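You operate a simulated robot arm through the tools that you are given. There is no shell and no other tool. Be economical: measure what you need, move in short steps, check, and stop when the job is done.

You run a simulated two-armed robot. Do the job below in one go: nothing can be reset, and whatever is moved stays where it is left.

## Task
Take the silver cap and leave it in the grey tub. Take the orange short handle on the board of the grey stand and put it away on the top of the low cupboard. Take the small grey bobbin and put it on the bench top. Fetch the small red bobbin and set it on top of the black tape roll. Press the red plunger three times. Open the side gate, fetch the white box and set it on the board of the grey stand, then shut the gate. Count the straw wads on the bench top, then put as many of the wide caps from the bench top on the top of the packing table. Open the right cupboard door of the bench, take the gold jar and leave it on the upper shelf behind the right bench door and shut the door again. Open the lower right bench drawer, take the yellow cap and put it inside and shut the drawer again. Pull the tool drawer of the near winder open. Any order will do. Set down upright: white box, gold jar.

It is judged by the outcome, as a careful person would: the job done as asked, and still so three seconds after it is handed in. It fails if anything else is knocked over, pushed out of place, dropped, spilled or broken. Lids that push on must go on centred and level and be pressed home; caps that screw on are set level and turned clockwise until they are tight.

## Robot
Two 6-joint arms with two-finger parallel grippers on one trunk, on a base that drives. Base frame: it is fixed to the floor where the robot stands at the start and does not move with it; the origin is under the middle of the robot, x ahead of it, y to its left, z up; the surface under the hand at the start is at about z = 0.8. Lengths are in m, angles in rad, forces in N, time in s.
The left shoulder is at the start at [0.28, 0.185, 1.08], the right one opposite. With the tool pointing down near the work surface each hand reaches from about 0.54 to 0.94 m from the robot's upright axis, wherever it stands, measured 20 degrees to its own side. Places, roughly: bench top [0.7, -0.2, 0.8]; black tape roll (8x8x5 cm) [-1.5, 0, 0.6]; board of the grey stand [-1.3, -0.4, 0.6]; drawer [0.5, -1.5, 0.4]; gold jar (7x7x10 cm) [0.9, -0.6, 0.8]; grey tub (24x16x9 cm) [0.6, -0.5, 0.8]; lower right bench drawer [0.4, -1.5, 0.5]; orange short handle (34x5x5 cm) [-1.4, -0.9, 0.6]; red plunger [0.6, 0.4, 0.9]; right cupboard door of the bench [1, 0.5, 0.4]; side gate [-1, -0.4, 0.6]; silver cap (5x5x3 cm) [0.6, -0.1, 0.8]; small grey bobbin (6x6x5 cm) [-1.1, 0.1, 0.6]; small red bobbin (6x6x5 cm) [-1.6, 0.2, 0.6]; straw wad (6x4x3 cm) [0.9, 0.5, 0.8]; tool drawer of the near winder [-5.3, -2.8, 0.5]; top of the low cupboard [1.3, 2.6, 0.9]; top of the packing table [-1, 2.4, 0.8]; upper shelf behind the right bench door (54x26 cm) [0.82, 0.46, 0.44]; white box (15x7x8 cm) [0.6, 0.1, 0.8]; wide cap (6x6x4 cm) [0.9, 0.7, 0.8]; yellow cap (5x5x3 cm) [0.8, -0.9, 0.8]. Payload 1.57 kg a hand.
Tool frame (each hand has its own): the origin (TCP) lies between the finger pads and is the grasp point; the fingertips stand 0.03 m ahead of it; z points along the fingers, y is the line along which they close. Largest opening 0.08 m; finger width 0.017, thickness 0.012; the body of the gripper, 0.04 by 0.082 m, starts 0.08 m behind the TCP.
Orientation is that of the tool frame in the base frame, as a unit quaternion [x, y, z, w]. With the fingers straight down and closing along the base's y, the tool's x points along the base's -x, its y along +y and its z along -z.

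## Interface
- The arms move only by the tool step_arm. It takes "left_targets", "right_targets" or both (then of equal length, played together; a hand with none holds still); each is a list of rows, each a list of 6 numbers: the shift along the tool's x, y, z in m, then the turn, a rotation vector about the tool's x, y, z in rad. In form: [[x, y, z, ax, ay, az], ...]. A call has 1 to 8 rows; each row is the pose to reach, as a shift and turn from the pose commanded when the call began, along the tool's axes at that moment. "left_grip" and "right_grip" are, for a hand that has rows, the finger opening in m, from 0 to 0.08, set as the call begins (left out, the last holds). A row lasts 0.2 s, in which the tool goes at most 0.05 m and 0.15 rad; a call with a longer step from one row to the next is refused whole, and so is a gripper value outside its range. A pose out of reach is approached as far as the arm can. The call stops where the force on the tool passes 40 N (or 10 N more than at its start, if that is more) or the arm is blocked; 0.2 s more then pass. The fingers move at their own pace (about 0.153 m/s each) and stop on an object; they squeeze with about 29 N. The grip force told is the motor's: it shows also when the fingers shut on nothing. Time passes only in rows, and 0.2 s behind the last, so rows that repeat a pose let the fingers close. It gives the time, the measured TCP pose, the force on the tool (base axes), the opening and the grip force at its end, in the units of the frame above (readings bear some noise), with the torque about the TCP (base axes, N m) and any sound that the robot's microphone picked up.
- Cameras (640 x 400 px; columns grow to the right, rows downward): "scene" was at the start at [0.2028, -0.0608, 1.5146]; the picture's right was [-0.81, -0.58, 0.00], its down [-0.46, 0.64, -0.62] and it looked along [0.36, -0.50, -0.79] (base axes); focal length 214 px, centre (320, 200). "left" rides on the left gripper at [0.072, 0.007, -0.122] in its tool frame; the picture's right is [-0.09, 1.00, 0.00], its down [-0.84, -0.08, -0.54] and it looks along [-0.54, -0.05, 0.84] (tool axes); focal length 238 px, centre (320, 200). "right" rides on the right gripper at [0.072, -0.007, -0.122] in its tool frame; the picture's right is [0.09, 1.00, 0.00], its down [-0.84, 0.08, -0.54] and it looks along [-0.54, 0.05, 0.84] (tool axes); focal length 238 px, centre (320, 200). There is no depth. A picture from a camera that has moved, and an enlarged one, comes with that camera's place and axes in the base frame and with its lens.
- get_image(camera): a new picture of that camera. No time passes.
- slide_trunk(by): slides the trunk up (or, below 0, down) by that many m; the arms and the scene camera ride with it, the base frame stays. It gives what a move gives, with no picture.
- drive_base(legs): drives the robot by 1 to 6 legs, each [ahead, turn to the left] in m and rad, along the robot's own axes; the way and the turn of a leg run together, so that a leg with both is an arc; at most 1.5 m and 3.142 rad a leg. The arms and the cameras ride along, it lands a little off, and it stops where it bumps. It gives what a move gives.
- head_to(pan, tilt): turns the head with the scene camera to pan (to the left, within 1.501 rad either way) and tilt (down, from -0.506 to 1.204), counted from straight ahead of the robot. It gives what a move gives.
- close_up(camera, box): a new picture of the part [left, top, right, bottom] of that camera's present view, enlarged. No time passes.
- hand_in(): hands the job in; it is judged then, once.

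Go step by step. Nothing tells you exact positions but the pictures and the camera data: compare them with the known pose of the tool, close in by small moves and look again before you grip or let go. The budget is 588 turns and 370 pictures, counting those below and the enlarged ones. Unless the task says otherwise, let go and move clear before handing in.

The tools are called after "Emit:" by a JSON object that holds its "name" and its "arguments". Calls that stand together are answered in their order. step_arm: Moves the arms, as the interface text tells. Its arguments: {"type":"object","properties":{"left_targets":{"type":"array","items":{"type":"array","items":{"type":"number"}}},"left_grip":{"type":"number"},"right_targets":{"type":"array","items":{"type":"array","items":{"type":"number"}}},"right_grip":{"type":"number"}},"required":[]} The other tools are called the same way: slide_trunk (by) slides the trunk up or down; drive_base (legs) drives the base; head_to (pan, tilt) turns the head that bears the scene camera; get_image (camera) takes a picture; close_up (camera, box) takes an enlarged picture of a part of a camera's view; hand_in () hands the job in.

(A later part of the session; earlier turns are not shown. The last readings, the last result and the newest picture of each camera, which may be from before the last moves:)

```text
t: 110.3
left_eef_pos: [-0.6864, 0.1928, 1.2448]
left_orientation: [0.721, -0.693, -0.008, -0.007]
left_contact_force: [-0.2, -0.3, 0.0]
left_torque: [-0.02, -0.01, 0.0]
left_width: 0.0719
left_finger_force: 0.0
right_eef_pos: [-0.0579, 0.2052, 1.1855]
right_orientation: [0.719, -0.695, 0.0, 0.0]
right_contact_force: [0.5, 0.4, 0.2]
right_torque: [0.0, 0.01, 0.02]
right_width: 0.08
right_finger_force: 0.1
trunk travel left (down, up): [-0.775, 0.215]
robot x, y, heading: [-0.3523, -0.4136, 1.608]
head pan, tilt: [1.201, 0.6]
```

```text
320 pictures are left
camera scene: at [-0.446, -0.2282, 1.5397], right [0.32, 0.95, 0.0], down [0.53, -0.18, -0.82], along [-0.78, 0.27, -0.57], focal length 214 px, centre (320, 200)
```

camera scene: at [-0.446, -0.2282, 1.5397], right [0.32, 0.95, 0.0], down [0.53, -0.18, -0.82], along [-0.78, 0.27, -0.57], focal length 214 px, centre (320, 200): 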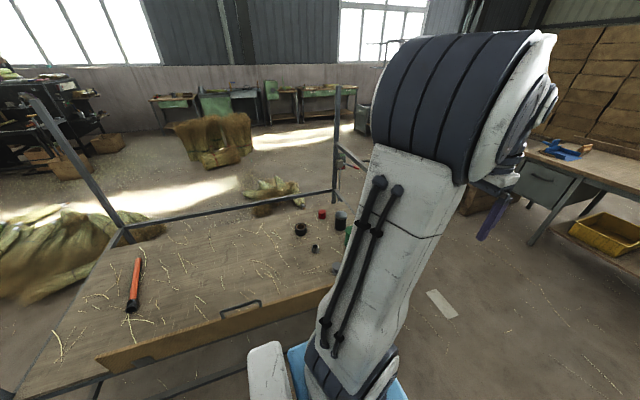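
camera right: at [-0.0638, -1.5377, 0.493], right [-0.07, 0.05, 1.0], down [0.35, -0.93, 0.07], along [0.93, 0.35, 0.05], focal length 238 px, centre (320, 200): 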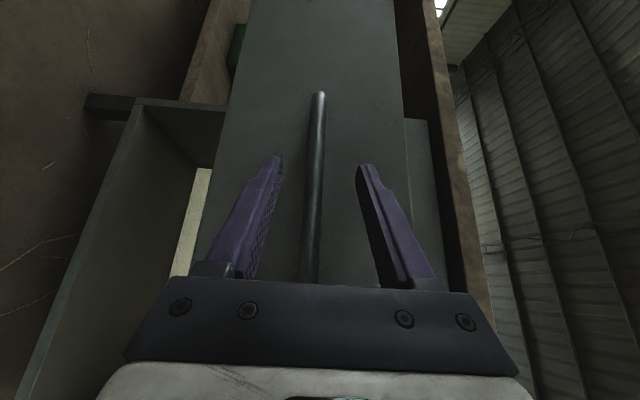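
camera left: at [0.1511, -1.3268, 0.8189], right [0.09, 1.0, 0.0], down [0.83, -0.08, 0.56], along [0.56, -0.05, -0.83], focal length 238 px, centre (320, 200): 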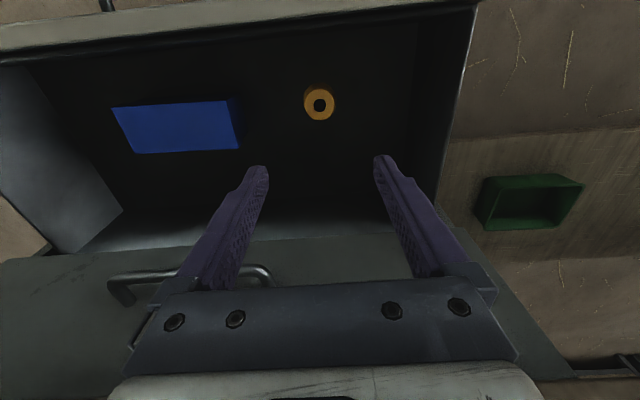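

Emit:
{"name": "drive_base", "arguments": {"legs": [[0, 1.53]]}}

Emit:
{"name": "head_to", "arguments": {"pan": 0.0, "tilt": 0.8}}

Emit:
{"name": "get_image", "arguments": {"camera": "scene"}}

Emit:
{"name": "close_up", "arguments": {"camera": "scene", "box": [220, 190, 420, 315]}}

```text
t: 114.5
left_eef_pos: [-0.9752, -0.728, 1.2453]
left_orientation: [1.0, 0.005, -0.011, 0.001]
left_contact_force: [-1.1, 0.4, 0.0]
left_torque: [0.0, 0.02, 0.02]
left_width: 0.0719
left_finger_force: 0.0
right_eef_pos: [-0.9671, -0.1006, 1.1857]
right_orientation: [1.0, 0.002, -0.001, 0.0]
right_contact_force: [0.3, 0.2, 1.0]
right_torque: [0.05, -0.02, -0.01]
right_width: 0.0801
right_finger_force: 0.1
trunk travel left (down, up): [-0.775, 0.215]
robot x, y, heading: [-0.3534, -0.418, -3.133]
head pan, tilt: [1.201, 0.6]
```

```text
t: 115.9
left_eef_pos: [-0.9741, -0.728, 1.2445]
left_orientation: [1.0, 0.004, -0.011, 0.001]
left_contact_force: [0.2, -0.1, 0.2]
left_torque: [-0.03, 0.01, -0.01]
left_width: 0.0724
left_finger_force: 0.1
right_eef_pos: [-0.9674, -0.1002, 1.1855]
right_orientation: [1.0, 0.002, 0.0, 0.001]
right_contact_force: [-0.2, 0.4, -0.7]
right_torque: [0.0, -0.01, -0.01]
right_width: 0.0799
right_finger_force: 0.1
trunk travel left (down, up): [-0.775, 0.215]
robot x, y, heading: [-0.3546, -0.4162, -3.132]
head pan, tilt: [0.0, 0.799]
```

```text
319 pictures are left
camera scene: at [-0.5967, -0.419, 1.5228], right [-0.01, 1.0, 0.0], down [0.72, 0.01, -0.7], along [-0.7, -0.01, -0.72], focal length 214 px, centre (320, 200)
```

scene: 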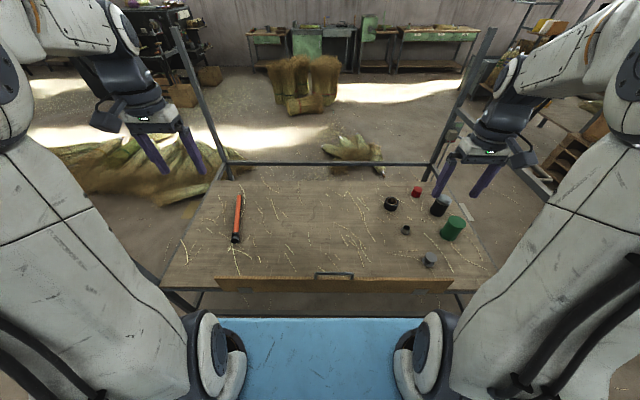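

```text
3.20 times, centred on (320, 252) of scene
camera zoom: at [-0.5967, -0.419, 1.5228], right [-0.01, 1.0, 0.0], down [0.72, 0.01, -0.7], along [-0.7, -0.01, -0.72], focal length 686 px, centre (320, 32)
```

zoom: 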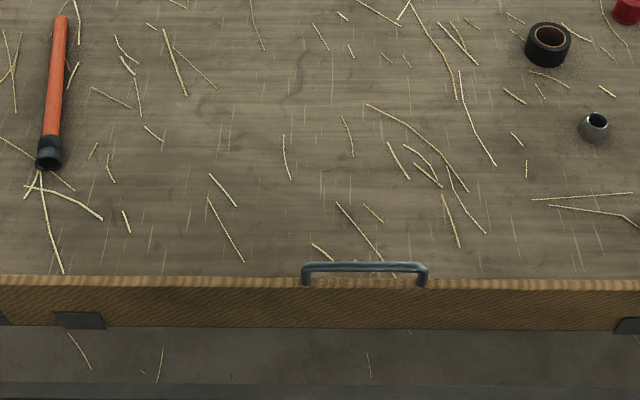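

Emit:
{"name": "head_to", "arguments": {"pan": 0.0, "tilt": 1.2}}

Emit:
{"name": "get_image", "arguments": {"camera": "scene"}}

Emit:
{"name": "head_to", "arguments": {"pan": -1.5, "tilt": 1.2}}

Emit:
{"name": "get_image", "arguments": {"camera": "scene"}}

```text
t: 116.7
left_eef_pos: [-0.9736, -0.7297, 1.2462]
left_orientation: [1.0, 0.004, -0.011, 0.001]
left_contact_force: [0.8, 0.7, 0.0]
left_torque: [-0.01, -0.02, 0.03]
left_width: 0.0719
left_finger_force: 0.1
right_eef_pos: [-0.9672, -0.0999, 1.1855]
right_orientation: [1.0, 0.002, 0.0, 0.001]
right_contact_force: [0.3, 0.2, -0.5]
right_torque: [-0.04, -0.03, -0.03]
right_width: 0.08
right_finger_force: 0.0
trunk travel left (down, up): [-0.775, 0.215]
robot x, y, heading: [-0.3529, -0.4216, -3.134]
head pan, tilt: [0.0, 1.201]
```

```text
317 pictures are left
camera scene: at [-0.572, -0.4188, 1.4951], right [-0.01, 1.0, 0.0], down [0.93, 0.01, -0.36], along [-0.36, 0.0, -0.93], focal length 214 px, centre (320, 200)
```

scene: 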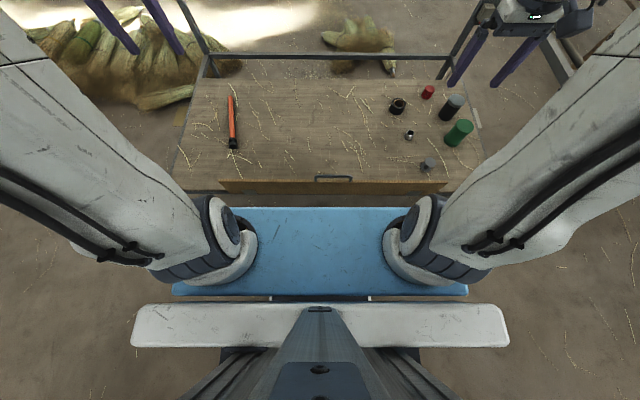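

```text
t: 118.3
left_eef_pos: [-0.974, -0.7283, 1.2464]
left_orientation: [1.0, 0.004, -0.011, 0.001]
left_contact_force: [1.0, -0.7, -0.8]
left_torque: [0.0, 0.03, -0.01]
left_width: 0.072
left_finger_force: 0.1
right_eef_pos: [-0.9667, -0.0989, 1.1861]
right_orientation: [1.0, 0.002, 0.0, 0.001]
right_contact_force: [-0.4, 0.4, -0.6]
right_torque: [-0.01, 0.03, 0.0]
right_width: 0.0798
right_finger_force: 0.0
trunk travel left (down, up): [-0.775, 0.215]
robot x, y, heading: [-0.353, -0.4211, -3.135]
head pan, tilt: [-1.499, 1.201]
```

```text
316 pictures are left
camera scene: at [-0.5206, -0.3625, 1.4951], right [1.0, 0.08, 0.0], down [0.08, -0.93, -0.36], along [-0.03, 0.36, -0.93], focal length 214 px, centre (320, 200)
```

scene: 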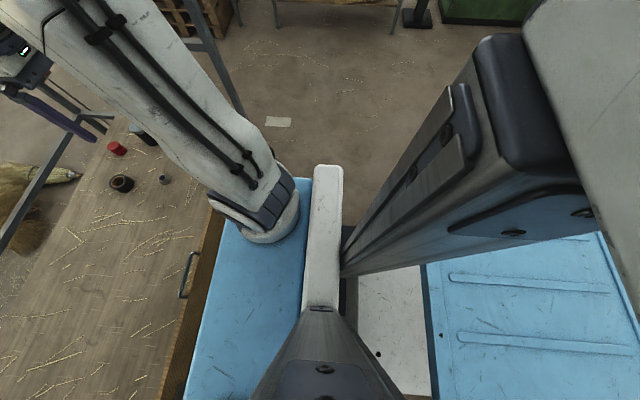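

Emit:
{"name": "drive_base", "arguments": {"legs": [[0.29, 0]]}}

Emit:
{"name": "head_to", "arguments": {"pan": 0.0, "tilt": 0.8}}

Emit:
{"name": "get_image", "arguments": {"camera": "scene"}}

Emit:
{"name": "get_image", "arguments": {"camera": "left"}}

Emit:
{"name": "get_image", "arguments": {"camera": "right"}}

```text
t: 120.3
left_eef_pos: [-1.2403, -0.7363, 1.2457]
left_orientation: [1.0, 0.008, -0.012, 0.001]
left_contact_force: [-1.1, 0.0, -0.4]
left_torque: [-0.02, -0.01, -0.01]
left_width: 0.0719
left_finger_force: 0.1
right_eef_pos: [-1.2382, -0.1086, 1.1854]
right_orientation: [1.0, 0.006, -0.001, 0.001]
right_contact_force: [0.7, 0.2, -0.9]
right_torque: [-0.02, 0.02, -0.03]
right_width: 0.08
right_finger_force: 0.1
trunk travel left (down, up): [-0.775, 0.215]
robot x, y, heading: [-0.6223, -0.4257, -3.141]
head pan, tilt: [-1.499, 1.201]
```

```text
t: 121.9
left_eef_pos: [-1.2394, -0.736, 1.246]
left_orientation: [1.0, 0.007, -0.012, 0.001]
left_contact_force: [-0.4, -0.4, 0.7]
left_torque: [0.0, 0.01, -0.01]
left_width: 0.072
left_finger_force: 0.1
right_eef_pos: [-1.2369, -0.1075, 1.1858]
right_orientation: [1.0, 0.006, 0.0, 0.001]
right_contact_force: [0.5, 0.6, 0.3]
right_torque: [-0.01, -0.03, -0.02]
right_width: 0.0799
right_finger_force: 0.1
trunk travel left (down, up): [-0.775, 0.215]
robot x, y, heading: [-0.6246, -0.4247, -3.143]
head pan, tilt: [0.0, 0.799]
```

```text
315 pictures are left
camera scene: at [-0.8646, -0.4215, 1.5228], right [0.0, 1.0, 0.0], down [0.72, 0.0, -0.7], along [-0.7, 0.0, -0.72], focal length 214 px, centre (320, 200)
```

scene: 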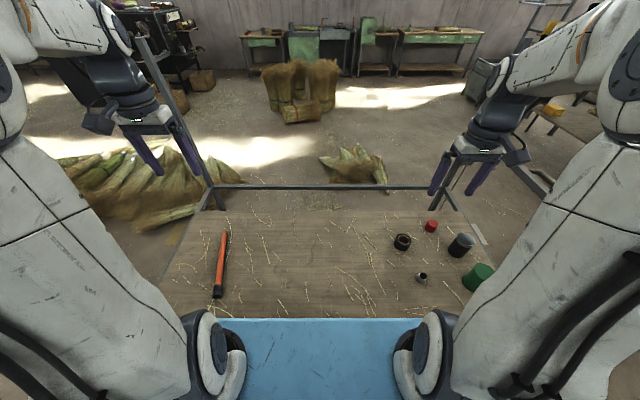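

```text
314 pictures are left
camera left: at [-1.1651, -0.7416, 1.367], right [-0.08, -1.0, 0.0], down [-0.83, 0.07, 0.56], along [-0.56, 0.04, -0.83], focal length 238 px, centre (320, 200)
```

left: 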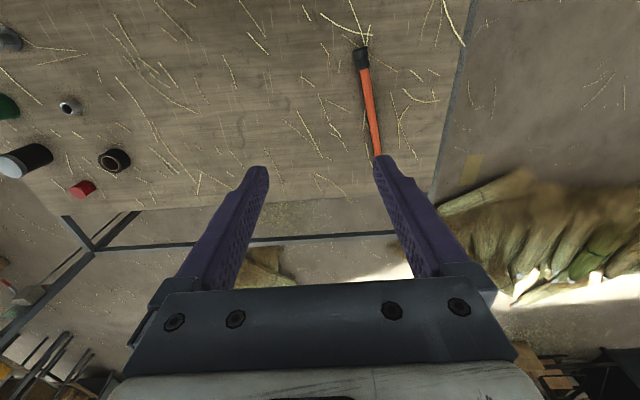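

```text
313 pictures are left
camera right: at [-1.1647, -0.0992, 1.307], right [0.1, -0.99, 0.0], down [-0.84, -0.09, 0.54], along [-0.54, -0.06, -0.84], focal length 238 px, centre (320, 200)
```

right: 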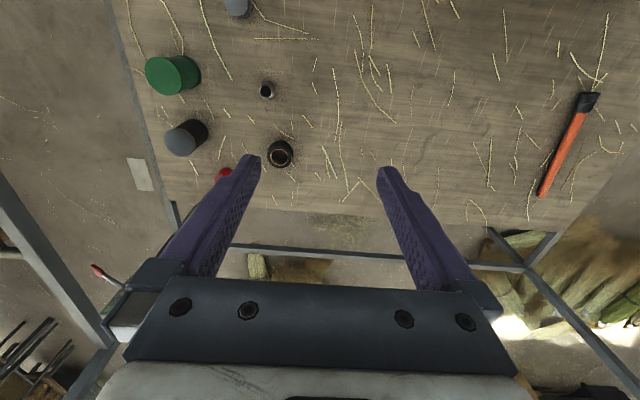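

Emit:
{"name": "slide_trunk", "arguments": {"by": -0.2}}

Emit:
{"name": "step_arm", "arguments": {"left_targets": [[-0.017, 0.021, 0.038, 0, 0, -0.05], [-0.034, 0.042, 0.076, 0, 0, -0.1], [-0.051, 0.063, 0.114, 0, 0, -0.15], [-0.068, 0.084, 0.152, 0, 0, -0.2], [-0.085, 0.105, 0.19, 0, 0, -0.2], [-0.102, 0.126, 0.228, 0, 0, -0.2], [-0.12, 0.147, 0.266, 0, 0, -0.2]], "left_grip": 0.08}}

Emit:
{"name": "get_image", "arguments": {"camera": "left"}}

```text
t: 124.1
left_eef_pos: [-1.2402, -0.7359, 1.0452]
left_orientation: [1.0, 0.008, -0.011, 0.001]
left_contact_force: [0.0, 0.3, 0.5]
left_torque: [0.01, 0.02, 0.01]
left_width: 0.0718
left_finger_force: 0.0
right_eef_pos: [-1.2383, -0.1082, 0.9856]
right_orientation: [1.0, 0.005, 0.001, 0.0]
right_contact_force: [-0.1, -0.2, 0.1]
right_torque: [-0.02, 0.01, 0.01]
right_width: 0.0799
right_finger_force: 0.0
trunk travel left (down, up): [-0.575, 0.415]
robot x, y, heading: [-0.6241, -0.422, -3.143]
head pan, tilt: [0.0, 0.799]
```

```text
t: 125.7
left_eef_pos: [-1.3624, -0.885, 0.7816]
left_orientation: [0.994, 0.107, -0.012, -0.001]
left_contact_force: [0.1, 0.4, 0.0]
left_torque: [-0.02, -0.02, 0.03]
left_width: 0.0799
left_finger_force: 0.2
right_eef_pos: [-1.2379, -0.1081, 0.9858]
right_orientation: [1.0, 0.006, 0.001, 0.002]
right_contact_force: [0.4, 0.4, 0.4]
right_torque: [-0.01, 0.01, -0.01]
right_width: 0.0801
right_finger_force: 0.0
trunk travel left (down, up): [-0.575, 0.415]
robot x, y, heading: [-0.6189, -0.423, -3.142]
head pan, tilt: [0.0, 0.799]
```

```text
312 pictures are left
camera left: at [-1.2877, -0.8768, 0.9033], right [0.12, -0.99, 0.0], down [-0.82, -0.1, 0.56], along [-0.56, -0.07, -0.83], focal length 238 px, centre (320, 200)
```

left: 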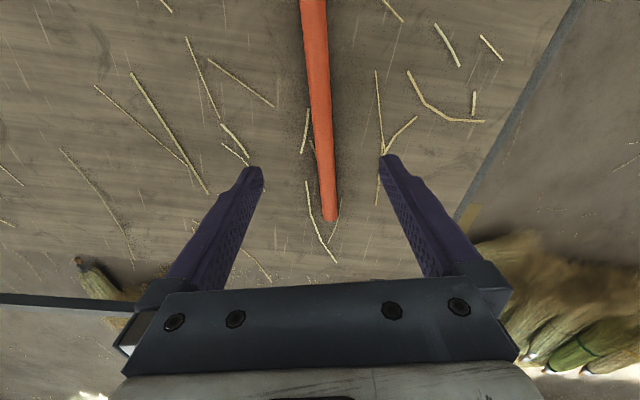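

Emit:
{"name": "step_arm", "arguments": {"left_targets": [[0, 0.002, 0.05, 0, 0, 0], [0, 0.002, 0.1, 0, 0, 0], [0, 0.002, 0.14, 0, 0, 0], [0, 0.002, 0.165, 0, 0, 0], [0, 0.002, 0.175, 0, 0, 0]]}}

Emit:
{"name": "get_image", "arguments": {"camera": "left"}}

```text
t: 126.9
left_eef_pos: [-1.3688, -0.8871, 0.6106]
left_orientation: [0.994, 0.108, -0.011, 0.001]
left_contact_force: [7.6, 2.6, 21.6]
left_torque: [-0.82, -0.58, 0.28]
left_width: 0.0793
left_finger_force: 0.0
right_eef_pos: [-1.2374, -0.1068, 0.9874]
right_orientation: [1.0, 0.006, -0.001, 0.001]
right_contact_force: [0.0, 0.2, -0.9]
right_torque: [0.02, 0.01, -0.02]
right_width: 0.0801
right_finger_force: 0.0
trunk travel left (down, up): [-0.575, 0.415]
robot x, y, heading: [-0.6253, -0.4224, -3.142]
head pan, tilt: [0.0, 0.799]
```

```text
311 pictures are left
camera left: at [-1.293, -0.8779, 0.7314], right [0.12, -0.99, 0.0], down [-0.82, -0.1, 0.56], along [-0.56, -0.07, -0.83], focal length 238 px, centre (320, 200)
```

left: 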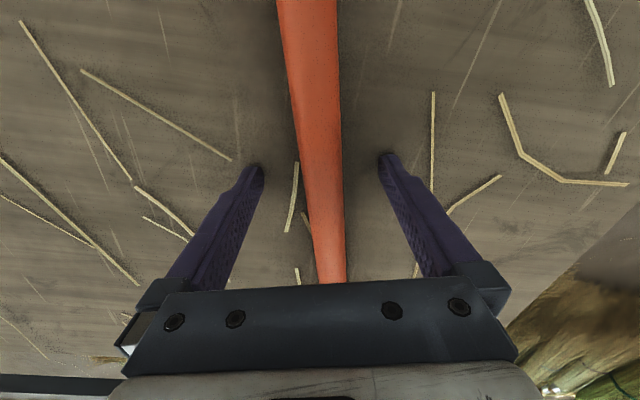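

Emit:
{"name": "step_arm", "arguments": {"left_targets": [[0, 0, -0.003, 0, 0, 0], [0, 0, -0.003, 0, 0, 0], [0, 0, -0.003, 0, 0, 0]], "left_grip": 0.0}}

Emit:
{"name": "get_image", "arguments": {"camera": "left"}}

```text
t: 127.7
left_eef_pos: [-1.3675, -0.8863, 0.6099]
left_orientation: [0.994, 0.109, -0.011, -0.001]
left_contact_force: [-1.8, 0.4, 2.6]
left_torque: [-0.13, 0.76, 0.02]
left_width: 0.0304
left_finger_force: 28.7
right_eef_pos: [-1.2359, -0.1075, 0.9854]
right_orientation: [1.0, 0.005, 0.0, 0.001]
right_contact_force: [-0.9, -0.4, -0.2]
right_torque: [0.0, -0.02, 0.0]
right_width: 0.0799
right_finger_force: 0.1
trunk travel left (down, up): [-0.575, 0.415]
robot x, y, heading: [-0.6236, -0.4246, -3.141]
head pan, tilt: [0.0, 0.799]
```

```text
310 pictures are left
camera left: at [-1.2927, -0.8778, 0.7315], right [0.12, -0.99, 0.0], down [-0.82, -0.1, 0.56], along [-0.56, -0.07, -0.83], focal length 238 px, centre (320, 200)
```

left: 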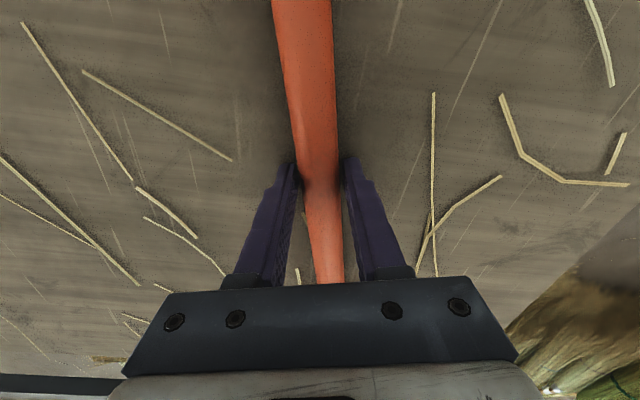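

Emit:
{"name": "step_arm", "arguments": {"left_targets": [[0, 0, -0.02, 0, 0, 0], [0, 0, -0.06, 0, 0, 0], [0, 0, -0.1, 0, 0, 0], [0, 0, -0.15, 0, 0, 0], [0, 0, -0.2, 0, 0, 0], [0, 0, -0.25, 0, 0, 0], [0, 0, -0.3, 0, 0, 0]]}}

Emit:
{"name": "get_image", "arguments": {"camera": "left"}}

Emit:
{"name": "get_image", "arguments": {"camera": "scene"}}

```text
t: 129.3
left_eef_pos: [-1.361, -0.8868, 0.9103]
left_orientation: [0.994, 0.108, -0.011, -0.001]
left_contact_force: [0.4, -0.6, -1.7]
left_torque: [0.0, 0.0, 0.0]
left_width: 0.0302
left_finger_force: 29.3
right_eef_pos: [-1.2369, -0.1088, 0.9868]
right_orientation: [1.0, 0.005, -0.001, 0.0]
right_contact_force: [-0.1, -0.6, -1.1]
right_torque: [-0.01, -0.02, -0.01]
right_width: 0.08
right_finger_force: 0.0
trunk travel left (down, up): [-0.575, 0.415]
robot x, y, heading: [-0.6216, -0.4228, -3.141]
head pan, tilt: [0.0, 0.799]
```

```text
309 pictures are left
camera left: at [-1.287, -0.8782, 1.0309], right [0.12, -0.99, 0.0], down [-0.82, -0.1, 0.56], along [-0.56, -0.07, -0.83], focal length 238 px, centre (320, 200)
```

left: 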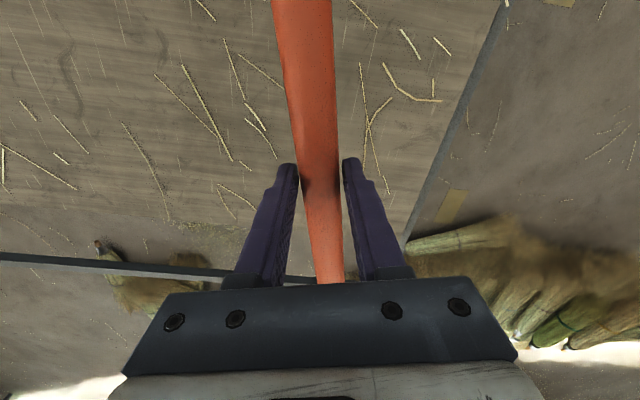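

```text
308 pictures are left
camera scene: at [-0.8649, -0.4218, 1.3227], right [0.0, 1.0, 0.0], down [0.72, 0.0, -0.7], along [-0.7, 0.0, -0.72], focal length 214 px, centre (320, 200)
```

scene: 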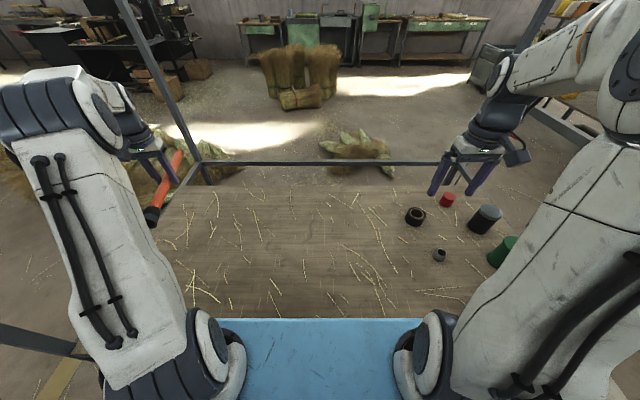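

Emit:
{"name": "step_arm", "arguments": {"right_targets": [[0.023, -0.032, 0.015, 0, 0, 0], [0.046, -0.064, 0.03, 0, 0, 0], [0.069, -0.096, 0.045, 0, 0, 0], [0.092, -0.128, 0.06, 0, 0, 0], [0.115, -0.16, 0.08, 0, 0, 0], [0.137, -0.19, 0.1, 0, 0, 0]]}}

Emit:
{"name": "get_image", "arguments": {"camera": "right"}}

```text
t: 130.7
left_eef_pos: [-1.3624, -0.8861, 0.9107]
left_orientation: [0.994, 0.108, -0.011, 0.0]
left_contact_force: [-0.2, -0.2, -1.8]
left_torque: [-0.01, 0.03, -0.01]
left_width: 0.0302
left_finger_force: 29.1
right_eef_pos: [-1.1002, 0.0855, 0.8841]
right_orientation: [1.0, 0.006, 0.0, 0.001]
right_contact_force: [-0.2, -0.6, 0.0]
right_torque: [0.01, 0.0, 0.0]
right_width: 0.0801
right_finger_force: 0.0
trunk travel left (down, up): [-0.575, 0.415]
robot x, y, heading: [-0.6226, -0.4215, -3.145]
head pan, tilt: [0.0, 0.799]
```

```text
307 pictures are left
camera right: at [-1.0278, 0.0937, 1.0049], right [0.1, -0.99, 0.0], down [-0.84, -0.09, 0.54], along [-0.54, -0.06, -0.84], focal length 238 px, centre (320, 200)
```

right: 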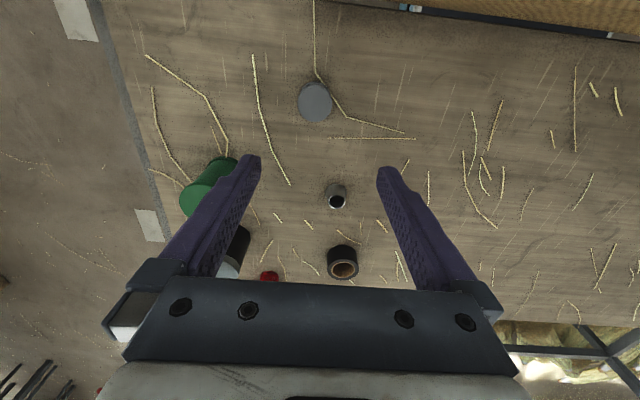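

Emit:
{"name": "step_arm", "arguments": {"right_targets": [[0, -0.007, 0.05, 0, 0, 0], [0, -0.007, 0.1, 0, 0, 0], [0, -0.007, 0.15, 0, 0, 0], [0, -0.007, 0.18, 0, 0, 0]]}}

Emit:
{"name": "get_image", "arguments": {"camera": "right"}}

```text
refused: row 1 steps farther than a row can; nothing moved
```

```text
306 pictures are left
camera right: at [-1.0278, 0.0937, 1.0049], right [0.1, -0.99, 0.0], down [-0.84, -0.09, 0.54], along [-0.54, -0.06, -0.84], focal length 238 px, centre (320, 200)
```

right: 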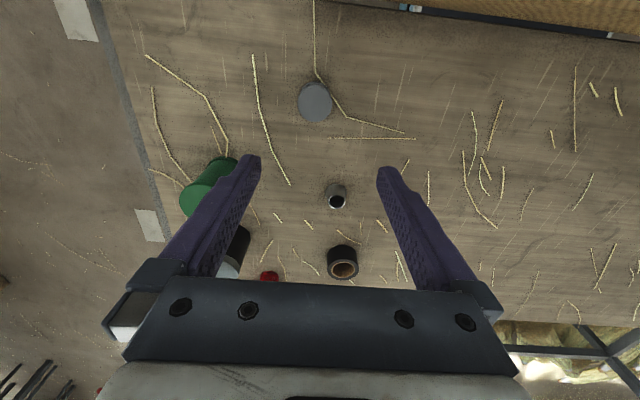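

Emit:
{"name": "step_arm", "arguments": {"right_targets": [[0, -0.007, 0.045, 0, 0, 0], [0, -0.007, 0.09, 0, 0, 0], [0, -0.007, 0.135, 0, 0, 0], [0, -0.007, 0.18, 0, 0, 0]]}}

Emit:
{"name": "get_image", "arguments": {"camera": "right"}}

```text
t: 131.7
left_eef_pos: [-1.3613, -0.8872, 0.9087]
left_orientation: [0.994, 0.108, -0.012, -0.001]
left_contact_force: [-0.1, -0.6, -1.2]
left_torque: [0.03, 0.05, 0.02]
left_width: 0.0298
left_finger_force: 28.5
right_eef_pos: [-1.1016, 0.0902, 0.7059]
right_orientation: [1.0, 0.006, -0.001, 0.001]
right_contact_force: [0.2, 0.2, 0.7]
right_torque: [0.02, -0.01, -0.01]
right_width: 0.0799
right_finger_force: 0.0
trunk travel left (down, up): [-0.575, 0.415]
robot x, y, heading: [-0.6238, -0.425, -3.139]
head pan, tilt: [0.0, 0.799]
```

```text
305 pictures are left
camera right: at [-1.029, 0.0989, 0.8267], right [0.1, -0.99, 0.0], down [-0.84, -0.09, 0.54], along [-0.54, -0.06, -0.84], focal length 238 px, centre (320, 200)
```

right: 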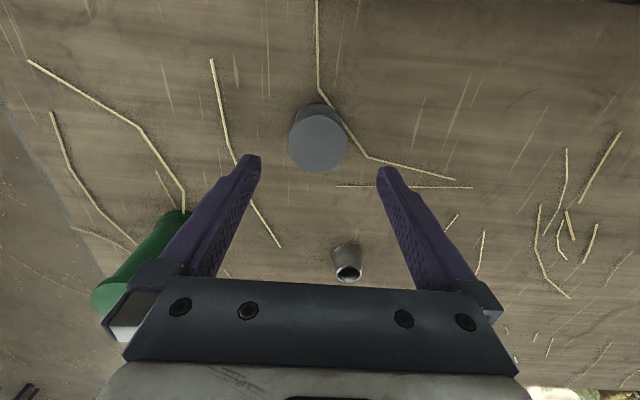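

Emit:
{"name": "step_arm", "arguments": {"right_targets": [[0, -0.002, 0.045, 0, 0, 0], [0, -0.002, 0.075, 0, 0, 0], [0, -0.002, 0.088, 0, 0, 0], [0, -0.002, 0.088, 0, 0, 0]]}}

Emit:
{"name": "step_arm", "arguments": {"right_targets": [[0, 0, 0, 0, 0, 0], [0, 0, 0, 0, 0, 0], [0, 0, -0.03, 0, 0, 0], [0, 0, -0.08, 0, 0, 0], [0, 0, -0.13, 0, 0, 0], [0, 0, -0.18, 0, 0, 0], [0, 0, -0.23, 0, 0, 0], [0, 0, -0.28, 0, 0, 0]], "right_grip": 0.0}}

Emit:
{"name": "get_image", "arguments": {"camera": "right"}}

```text
t: 132.7
left_eef_pos: [-1.3618, -0.887, 0.9104]
left_orientation: [0.994, 0.108, -0.011, 0.0]
left_contact_force: [-0.1, 0.0, -0.6]
left_torque: [0.04, -0.01, 0.0]
left_width: 0.0298
left_finger_force: 29.2
right_eef_pos: [-1.1023, 0.0917, 0.6154]
right_orientation: [1.0, 0.006, -0.001, 0.0]
right_contact_force: [0.4, -0.4, -0.4]
right_torque: [0.0, 0.04, 0.0]
right_width: 0.0799
right_finger_force: 0.0
trunk travel left (down, up): [-0.575, 0.415]
robot x, y, heading: [-0.6237, -0.4199, -3.145]
head pan, tilt: [0.0, 0.799]
```

```text
t: 134.5
left_eef_pos: [-1.363, -0.887, 0.909]
left_orientation: [0.994, 0.108, -0.011, 0.0]
left_contact_force: [0.2, -0.4, -2.3]
left_torque: [-0.03, -0.01, -0.05]
left_width: 0.0299
left_finger_force: 29.0
right_eef_pos: [-1.1049, 0.0916, 0.898]
right_orientation: [1.0, 0.006, 0.0, 0.002]
right_contact_force: [-0.1, -0.9, -0.4]
right_torque: [-0.01, -0.03, 0.01]
right_width: 0.0509
right_finger_force: 29.2
trunk travel left (down, up): [-0.575, 0.415]
robot x, y, heading: [-0.6242, -0.4238, -3.137]
head pan, tilt: [0.0, 0.799]
```

```text
304 pictures are left
camera right: at [-1.0331, 0.101, 1.019], right [0.1, -0.99, 0.0], down [-0.84, -0.08, 0.54], along [-0.54, -0.06, -0.84], focal length 238 px, centre (320, 200)
```

right: 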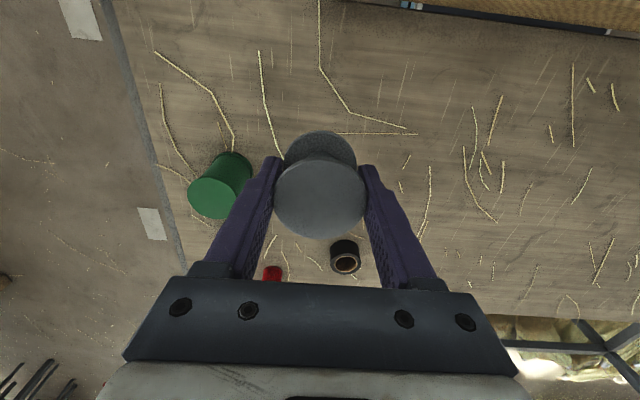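

Emit:
{"name": "slide_trunk", "arguments": {"by": 0.2}}

Emit:
{"name": "step_arm", "arguments": {"left_targets": [[0.04, -0.02, 0, 0, 0, 0], [0.08, -0.04, 0, 0, 0, 0], [0.12, -0.06, 0, 0, 0, 0], [0.16, -0.08, 0, 0, 0, 0], [0.2, -0.1, 0, 0, 0, 0]], "right_targets": [[0, 0.03, -0.02, 0, 0, 0], [0, 0.06, -0.04, 0, 0, 0], [0, 0.1, -0.05, 0, 0, 0], [0, 0.14, -0.05, 0, 0, 0], [0, 0.18, -0.05, 0, 0, 0]]}}

Emit:
{"name": "drive_base", "arguments": {"legs": [[-0.38, 0], [0, -1.571]]}}

Emit:
{"name": "get_image", "arguments": {"camera": "scene"}}

```text
t: 136.7
left_eef_pos: [-1.362, -0.8869, 1.1092]
left_orientation: [0.994, 0.107, -0.011, 0.001]
left_contact_force: [-0.2, 0.5, -1.8]
left_torque: [0.03, 0.03, 0.02]
left_width: 0.0301
left_finger_force: 28.7
right_eef_pos: [-1.105, 0.0931, 1.097]
right_orientation: [1.0, 0.005, 0.0, 0.002]
right_contact_force: [-0.7, 0.5, -0.6]
right_torque: [0.04, -0.01, -0.02]
right_width: 0.0509
right_finger_force: 28.7
trunk travel left (down, up): [-0.775, 0.215]
robot x, y, heading: [-0.6182, -0.4182, -3.144]
head pan, tilt: [0.0, 0.799]
```

```text
t: 137.9
left_eef_pos: [-1.1866, -0.7463, 1.1029]
left_orientation: [0.994, 0.108, -0.012, 0.0]
left_contact_force: [0.0, 0.1, -1.7]
left_torque: [0.0, -0.01, -0.01]
left_width: 0.0298
left_finger_force: 29.0
right_eef_pos: [-1.1017, -0.0876, 1.1471]
right_orientation: [1.0, 0.005, 0.001, 0.001]
right_contact_force: [-0.3, -0.2, 0.1]
right_torque: [-0.01, 0.01, 0.01]
right_width: 0.0507
right_finger_force: 29.0
trunk travel left (down, up): [-0.775, 0.215]
robot x, y, heading: [-0.62, -0.4235, -3.139]
head pan, tilt: [0.0, 0.799]
```

```text
t: 144.1
left_eef_pos: [-0.5616, 0.1455, 1.1025]
left_orientation: [0.776, -0.631, -0.008, -0.007]
left_contact_force: [1.5, -0.1, -1.5]
left_torque: [0.03, -0.03, 0.01]
left_width: 0.03
left_finger_force: 29.5
right_eef_pos: [0.0986, 0.0544, 1.1479]
right_orientation: [0.707, -0.707, -0.001, 0.001]
right_contact_force: [0.1, 0.6, -0.4]
right_torque: [-0.01, -0.04, 0.03]
right_width: 0.051
right_finger_force: 29.4
trunk travel left (down, up): [-0.775, 0.215]
robot x, y, heading: [-0.2427, -0.4231, 1.56]
head pan, tilt: [0.0, 0.799]
```

```text
303 pictures are left
camera scene: at [-0.2419, -0.1805, 1.5228], right [1.0, -0.01, 0.0], down [-0.01, -0.72, -0.7], along [0.01, 0.7, -0.72], focal length 214 px, centre (320, 200)
```

scene: 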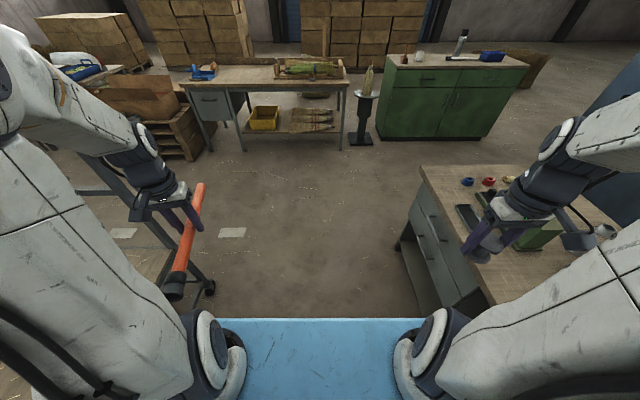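

Emit:
{"name": "drive_base", "arguments": {"legs": [[0.62, 0], [0, -1.56], [0.22, 0]]}}

Emit:
{"name": "get_image", "arguments": {"camera": "scene"}}

Emit:
{"name": "get_image", "arguments": {"camera": "right"}}

```text
t: 152.6
left_eef_pos: [0.54, 0.5324, 1.1038]
left_orientation: [-0.118, 0.993, 0.0, 0.012]
left_contact_force: [-0.4, -0.5, -2.5]
left_torque: [-0.01, -0.01, -0.04]
left_width: 0.0299
left_finger_force: 28.6
right_eef_pos: [0.4691, -0.1294, 1.1479]
right_orientation: [-0.016, 1.0, 0.0, 0.0]
right_contact_force: [0.3, 0.0, -0.3]
right_torque: [-0.02, -0.03, 0.02]
right_width: 0.0504
right_finger_force: 29.3
trunk travel left (down, up): [-0.775, 0.215]
robot x, y, heading: [-0.0133, 0.2009, 0.02]
head pan, tilt: [0.0, 0.799]
```

```text
302 pictures are left
camera scene: at [0.2223, 0.2026, 1.5228], right [0.02, -1.0, 0.0], down [-0.72, -0.02, -0.7], along [0.7, 0.01, -0.72], focal length 214 px, centre (320, 200)
```

scene: 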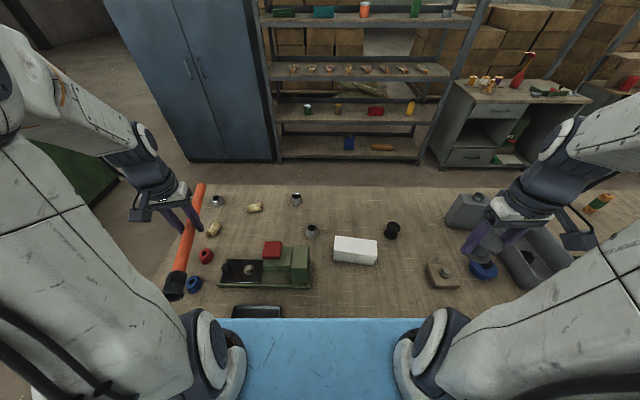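

```text
301 pictures are left
camera right: at [0.3984, -0.1368, 1.2691], right [-0.12, 0.99, 0.0], down [0.83, 0.1, 0.54], along [0.54, 0.07, -0.84], focal length 238 px, centre (320, 200)
```

right: 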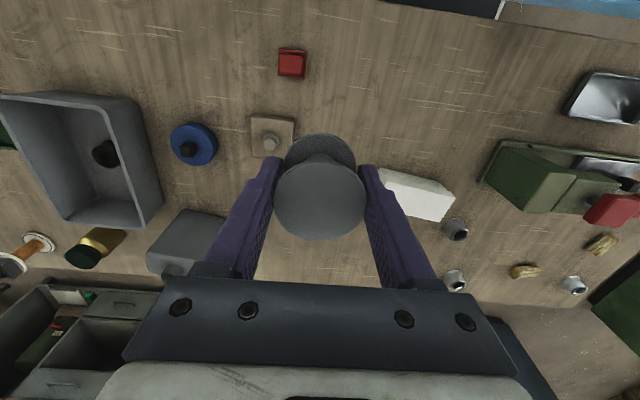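

Emit:
{"name": "step_arm", "arguments": {"right_targets": [[0, 0.04, 0.01, 0, 0, 0], [0, 0.08, 0.03, 0, 0, 0], [0, 0.12, 0.05, 0, 0, 0], [0, 0.15, 0.08, 0, 0, 0], [0, 0.155, 0.12, 0, 0, 0], [0, 0.155, 0.16, 0, 0, 0], [0, 0.155, 0.2, 0, 0, 0]]}}

Emit:
{"name": "get_image", "arguments": {"camera": "right"}}

```text
t: 154.2
left_eef_pos: [0.5416, 0.5324, 1.1036]
left_orientation: [-0.118, 0.993, 0.0, 0.011]
left_contact_force: [0.3, -0.1, -1.7]
left_torque: [0.01, -0.03, 0.01]
left_width: 0.0298
left_finger_force: 28.9
right_eef_pos: [0.5142, 0.0291, 0.9464]
right_orientation: [-0.016, 1.0, 0.001, -0.001]
right_contact_force: [0.7, -0.5, 0.2]
right_torque: [0.02, 0.02, 0.03]
right_width: 0.0506
right_finger_force: 28.8
right hand out of reach, approached as far as the arm can: row 3, 4, 5, 6, 7
trunk travel left (down, up): [-0.775, 0.215]
robot x, y, heading: [-0.0166, 0.1963, 0.025]
head pan, tilt: [0.0, 0.799]
```

```text
300 pictures are left
camera right: at [0.4435, 0.0207, 1.0665], right [-0.12, 0.99, 0.0], down [0.84, 0.1, 0.54], along [0.54, 0.07, -0.84], focal length 238 px, centre (320, 200)
```

right: 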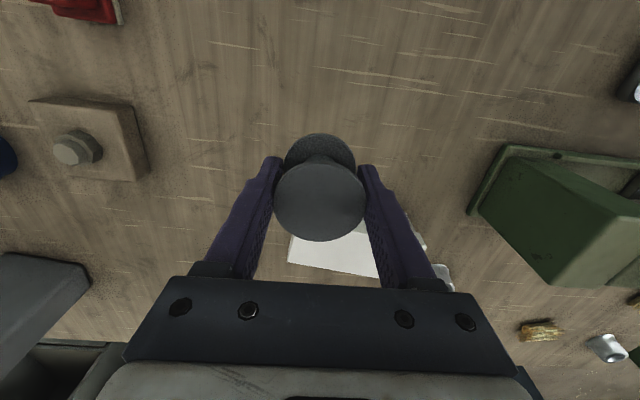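

Emit:
{"name": "step_arm", "arguments": {"right_targets": [[0, 0, 0.04, 0, 0, 0], [0, 0, 0.08, 0, 0, 0], [0, 0, 0.1, 0, 0, 0], [0, 0, 0.107, 0, 0, 0]]}}

Emit:
{"name": "step_arm", "arguments": {"right_targets": [[0, 0, 0.002, 0, 0, 0], [0, 0, 0.004, 0, 0, 0], [0, 0, 0.004, 0, 0, 0]]}}

```text
t: 155.2
left_eef_pos: [0.5406, 0.5333, 1.1037]
left_orientation: [-0.119, 0.993, 0.0, 0.01]
left_contact_force: [-0.6, 0.4, -2.3]
left_torque: [0.0, -0.05, 0.0]
left_width: 0.03
left_finger_force: 28.5
right_eef_pos: [0.5121, 0.0292, 0.8386]
right_orientation: [-0.016, 1.0, 0.001, 0.0]
right_contact_force: [-0.3, -0.9, 0.1]
right_torque: [0.0, 0.0, 0.0]
right_width: 0.0506
right_finger_force: 28.8
trunk travel left (down, up): [-0.775, 0.215]
robot x, y, heading: [-0.0138, 0.1946, 0.023]
head pan, tilt: [0.0, 0.799]
```

```text
t: 156.0
left_eef_pos: [0.5405, 0.5324, 1.1048]
left_orientation: [-0.118, 0.993, -0.001, 0.011]
left_contact_force: [-0.2, -0.2, -2.0]
left_torque: [0.0, 0.03, 0.02]
left_width: 0.0297
left_finger_force: 28.6
right_eef_pos: [0.5133, 0.0303, 0.8355]
right_orientation: [-0.015, 1.0, 0.001, 0.001]
right_contact_force: [-0.4, -1.1, 19.4]
right_torque: [-0.15, 0.06, -0.07]
right_width: 0.0504
right_finger_force: 28.6
trunk travel left (down, up): [-0.775, 0.215]
robot x, y, heading: [-0.019, 0.1955, 0.022]
head pan, tilt: [0.0, 0.799]
```

Contact with the bench; release and lift clear.

Emit:
{"name": "step_arm", "arguments": {"right_targets": [[0, 0, -0.001, 0, 0, 0], [0, 0, -0.002, 0, 0, 0], [0, 0, -0.04, 0, 0, 0], [0, 0, -0.09, 0, 0, 0], [0, 0, -0.14, 0, 0, 0], [0, 0, -0.19, 0, 0, 0]], "right_grip": 0.08}}

Emit:
{"name": "get_image", "arguments": {"camera": "right"}}

```text
t: 157.4
left_eef_pos: [0.5402, 0.5332, 1.1036]
left_orientation: [-0.119, 0.993, 0.0, 0.01]
left_contact_force: [-0.5, 0.2, -1.3]
left_torque: [0.0, -0.03, 0.01]
left_width: 0.0298
left_finger_force: 29.1
right_eef_pos: [0.5117, 0.0282, 1.0274]
right_orientation: [-0.016, 1.0, 0.001, -0.001]
right_contact_force: [0.6, 0.7, 0.2]
right_torque: [-0.03, 0.01, -0.02]
right_width: 0.0801
right_finger_force: 0.1
right hand out of reach, approached as far as the arm can: row 4
trunk travel left (down, up): [-0.775, 0.215]
robot x, y, heading: [-0.0183, 0.1976, 0.023]
head pan, tilt: [0.0, 0.799]
```

```text
299 pictures are left
camera right: at [0.4403, 0.0197, 1.1493], right [-0.12, 0.99, 0.0], down [0.83, 0.1, 0.54], along [0.54, 0.07, -0.84], focal length 238 px, centre (320, 200)
```

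right: 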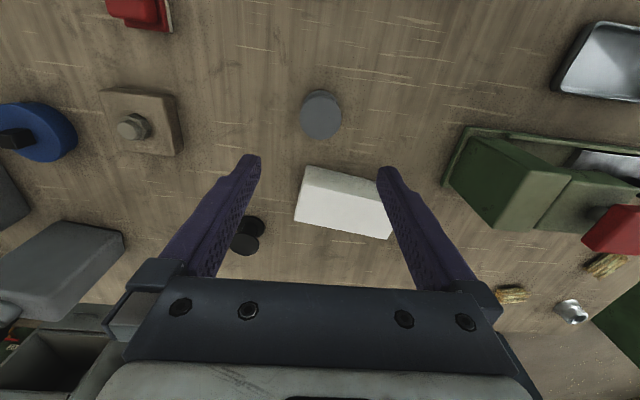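

Emit:
{"name": "step_arm", "arguments": {"right_targets": [[-0.033, 0.03, 0, 0, 0, 0], [-0.066, 0.06, 0, 0, 0, 0], [-0.099, 0.09, 0, 0, 0, 0], [-0.132, 0.12, 0, 0, 0, 0], [-0.165, 0.15, 0.01, 0, 0, 0], [-0.195, 0.18, 0.03, 0, 0, 0], [-0.227, 0.21, 0.05, 0, 0, 0]]}}

Emit:
{"name": "get_image", "arguments": {"camera": "right"}}

```text
t: 159.0
left_eef_pos: [0.5412, 0.5325, 1.104]
left_orientation: [-0.119, 0.993, -0.001, 0.011]
left_contact_force: [-0.7, 0.6, -1.1]
left_torque: [-0.02, -0.04, 0.04]
left_width: 0.0298
left_finger_force: 28.6
right_eef_pos: [0.7316, 0.2447, 0.9773]
right_orientation: [-0.016, 1.0, 0.001, -0.001]
right_contact_force: [0.3, -0.6, -0.3]
right_torque: [0.02, -0.01, -0.03]
right_width: 0.08
right_finger_force: 0.1
trunk travel left (down, up): [-0.775, 0.215]
robot x, y, heading: [-0.0154, 0.1944, 0.023]
head pan, tilt: [0.0, 0.799]
```

```text
298 pictures are left
camera right: at [0.6609, 0.2366, 1.0979], right [-0.12, 0.99, 0.0], down [0.83, 0.1, 0.54], along [0.54, 0.07, -0.84], focal length 238 px, centre (320, 200)
```

right: 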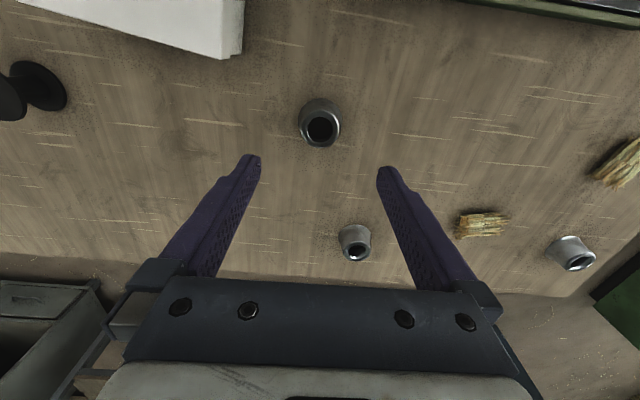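

Emit:
{"name": "step_arm", "arguments": {"right_targets": [[0, 0.001, 0.045, 0, 0, 0], [0, 0.001, 0.09, 0, 0, 0], [-0.001, 0.001, 0.12, 0, 0, 0], [-0.001, 0.001, 0.139, 0, 0, 0]]}}

Emit:
{"name": "step_arm", "arguments": {"right_targets": [[0, 0, 0, 0, 0, 0], [0, 0, 0, 0, 0, 0], [0, 0, -0.03, 0, 0, 0], [0, 0, -0.08, 0, 0, 0], [0, 0, -0.13, 0, 0, 0], [0, 0, -0.18, 0, 0, 0], [0, 0, -0.23, 0, 0, 0], [0, 0, -0.26, 0, 0, 0]], "right_grip": 0.0}}

Emit:
{"name": "get_image", "arguments": {"camera": "right"}}

```text
t: 160.0
left_eef_pos: [0.5404, 0.5332, 1.1037]
left_orientation: [-0.118, 0.993, 0.0, 0.01]
left_contact_force: [-0.4, 0.4, -1.2]
left_torque: [0.01, 0.03, -0.01]
left_width: 0.0303
left_finger_force: 29.2
right_eef_pos: [0.7323, 0.2464, 0.8359]
right_orientation: [-0.018, 1.0, 0.0, -0.001]
right_contact_force: [-0.6, -0.2, -0.4]
right_torque: [0.03, 0.01, 0.01]
right_width: 0.0799
right_finger_force: 0.1
trunk travel left (down, up): [-0.775, 0.215]
robot x, y, heading: [-0.016, 0.1996, 0.022]
head pan, tilt: [0.0, 0.799]
```

```text
t: 161.8
left_eef_pos: [0.5404, 0.5332, 1.1036]
left_orientation: [-0.118, 0.993, -0.001, 0.012]
left_contact_force: [-0.1, 0.5, -1.5]
left_torque: [-0.05, -0.02, -0.02]
left_width: 0.03
left_finger_force: 29.3
right_eef_pos: [0.7344, 0.2469, 1.1]
right_orientation: [-0.017, 1.0, 0.002, 0.0]
right_contact_force: [0.4, 0.3, 1.0]
right_torque: [0.01, 0.0, 0.0]
right_width: 0.0523
right_finger_force: 28.9
trunk travel left (down, up): [-0.775, 0.215]
robot x, y, heading: [-0.0164, 0.1991, 0.021]
head pan, tilt: [0.0, 0.799]
```

```text
297 pictures are left
camera right: at [0.6622, 0.2379, 1.2213], right [-0.12, 0.99, 0.0], down [0.83, 0.1, 0.54], along [0.54, 0.07, -0.84], focal length 238 px, centre (320, 200)
```

right: 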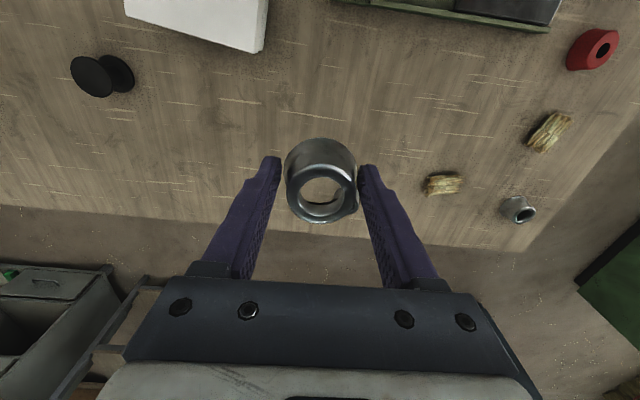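

Emit:
{"name": "step_arm", "arguments": {"right_targets": [[0.02, -0.04, -0.01, 0, 0, 0], [0.04, -0.08, -0.02, 0, 0, 0], [0.06, -0.12, -0.03, 0, 0, 0], [0.09, -0.16, -0.03, 0, 0, 0], [0.11, -0.2, -0.03, 0, 0, 0], [0.13, -0.24, -0.03, 0, 0, 0], [0.15, -0.28, -0.03, 0, 0, 0]]}}

Emit:
{"name": "drive_base", "arguments": {"legs": [[-0.25, 0], [0, 1.55], [1.35, 0]]}}

Emit:
{"name": "get_image", "arguments": {"camera": "scene"}}

```text
t: 163.4
left_eef_pos: [0.5405, 0.5337, 1.1034]
left_orientation: [-0.118, 0.993, 0.0, 0.01]
left_contact_force: [0.6, 0.2, -1.4]
left_torque: [0.0, -0.01, 0.03]
left_width: 0.03
left_finger_force: 29.0
right_eef_pos: [0.5927, -0.038, 1.129]
right_orientation: [-0.017, 1.0, 0.002, 0.0]
right_contact_force: [0.5, 0.7, -0.3]
right_torque: [0.03, -0.02, 0.0]
right_width: 0.052
right_finger_force: 29.2
trunk travel left (down, up): [-0.775, 0.215]
robot x, y, heading: [-0.02, 0.2, 0.019]
head pan, tilt: [0.0, 0.799]
```

```text
t: 175.4
left_eef_pos: [-0.5518, 2.123, 1.1041]
left_orientation: [0.774, -0.633, -0.008, -0.008]
left_contact_force: [-0.2, 0.1, -1.0]
left_torque: [0.01, 0.01, 0.01]
left_width: 0.0301
left_finger_force: 28.9
right_eef_pos: [0.0196, 2.1558, 1.1298]
right_orientation: [-0.705, 0.709, 0.0, -0.001]
right_contact_force: [0.1, 0.1, 0.4]
right_torque: [-0.01, 0.03, 0.04]
right_width: 0.051
right_finger_force: 29.2
trunk travel left (down, up): [-0.775, 0.215]
robot x, y, heading: [-0.2391, 1.5574, 1.555]
head pan, tilt: [0.0, 0.799]
```

```text
296 pictures are left
camera scene: at [-0.2355, 1.7948, 1.5228], right [1.0, -0.02, 0.0], down [-0.01, -0.72, -0.7], along [0.01, 0.7, -0.72], focal length 214 px, centre (320, 200)
```

scene: 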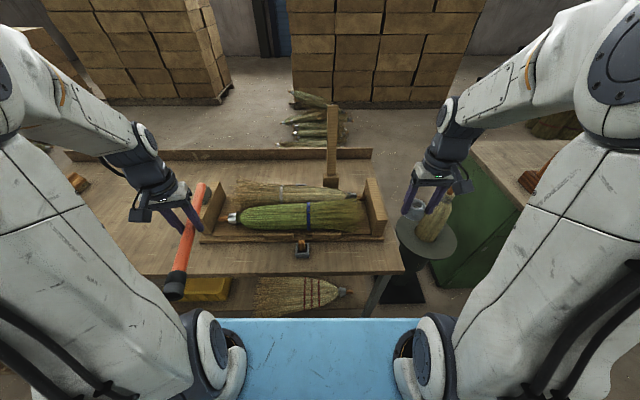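

Emit:
{"name": "drive_base", "arguments": {"legs": [[-0.3, 0], [0, 1.57], [0.72, 0]]}}

Emit:
{"name": "get_image", "arguments": {"camera": "scene"}}

Emit:
{"name": "head_to", "arguments": {"pan": -1.2, "tilt": 0.6}}

Emit:
{"name": "get_image", "arguments": {"camera": "scene"}}

```text
t: 184.7
left_eef_pos: [-1.5294, 0.9856, 1.1035]
left_orientation: [0.996, 0.087, -0.012, 0.0]
left_contact_force: [-0.2, -0.4, -0.8]
left_torque: [-0.02, 0.03, 0.02]
left_width: 0.0299
left_finger_force: 28.6
right_eef_pos: [-1.545, 1.5577, 1.13]
right_orientation: [1.0, -0.016, 0.0, 0.001]
right_contact_force: [-0.5, -0.1, -0.5]
right_torque: [0.02, -0.03, -0.01]
right_width: 0.0508
right_finger_force: 28.9
trunk travel left (down, up): [-0.775, 0.215]
robot x, y, heading: [-0.9505, 1.2793, 3.099]
head pan, tilt: [0.0, 0.799]
```

```text
295 pictures are left
camera scene: at [-1.1931, 1.294, 1.5228], right [0.04, 1.0, 0.0], down [0.72, -0.03, -0.7], along [-0.7, 0.03, -0.72], focal length 214 px, centre (320, 200)
```

scene: 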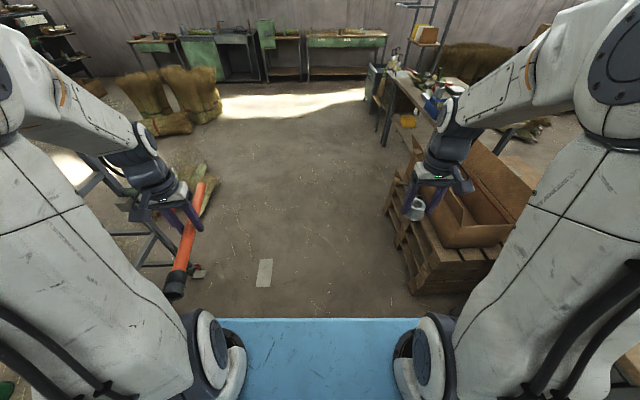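

```text
t: 186.1
left_eef_pos: [-1.53, 0.9833, 1.1046]
left_orientation: [0.996, 0.086, -0.011, 0.0]
left_contact_force: [-0.6, -0.4, -1.5]
left_torque: [0.02, 0.05, -0.02]
left_width: 0.0299
left_finger_force: 29.0
right_eef_pos: [-1.5446, 1.5561, 1.1295]
right_orientation: [1.0, -0.016, 0.0, 0.0]
right_contact_force: [0.2, 0.0, 0.0]
right_torque: [0.0, 0.03, -0.01]
right_width: 0.0509
right_finger_force: 28.6
trunk travel left (down, up): [-0.775, 0.215]
robot x, y, heading: [-0.9498, 1.2829, 3.097]
head pan, tilt: [-1.201, 0.6]
```

```text
294 pictures are left
camera scene: at [-1.1412, 1.3743, 1.5396], right [0.95, 0.32, 0.0], down [0.18, -0.53, -0.82], along [-0.27, 0.78, -0.57], focal length 214 px, centre (320, 200)
```

scene: 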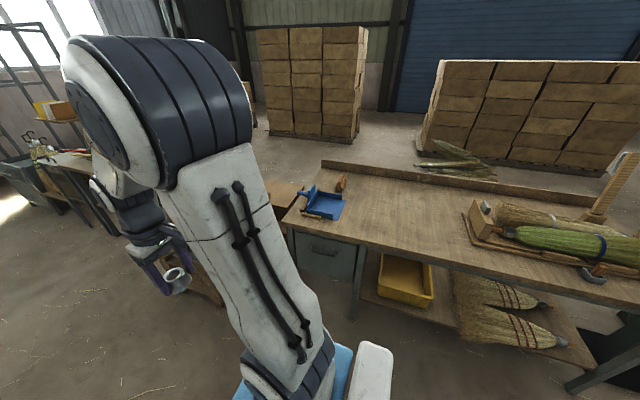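

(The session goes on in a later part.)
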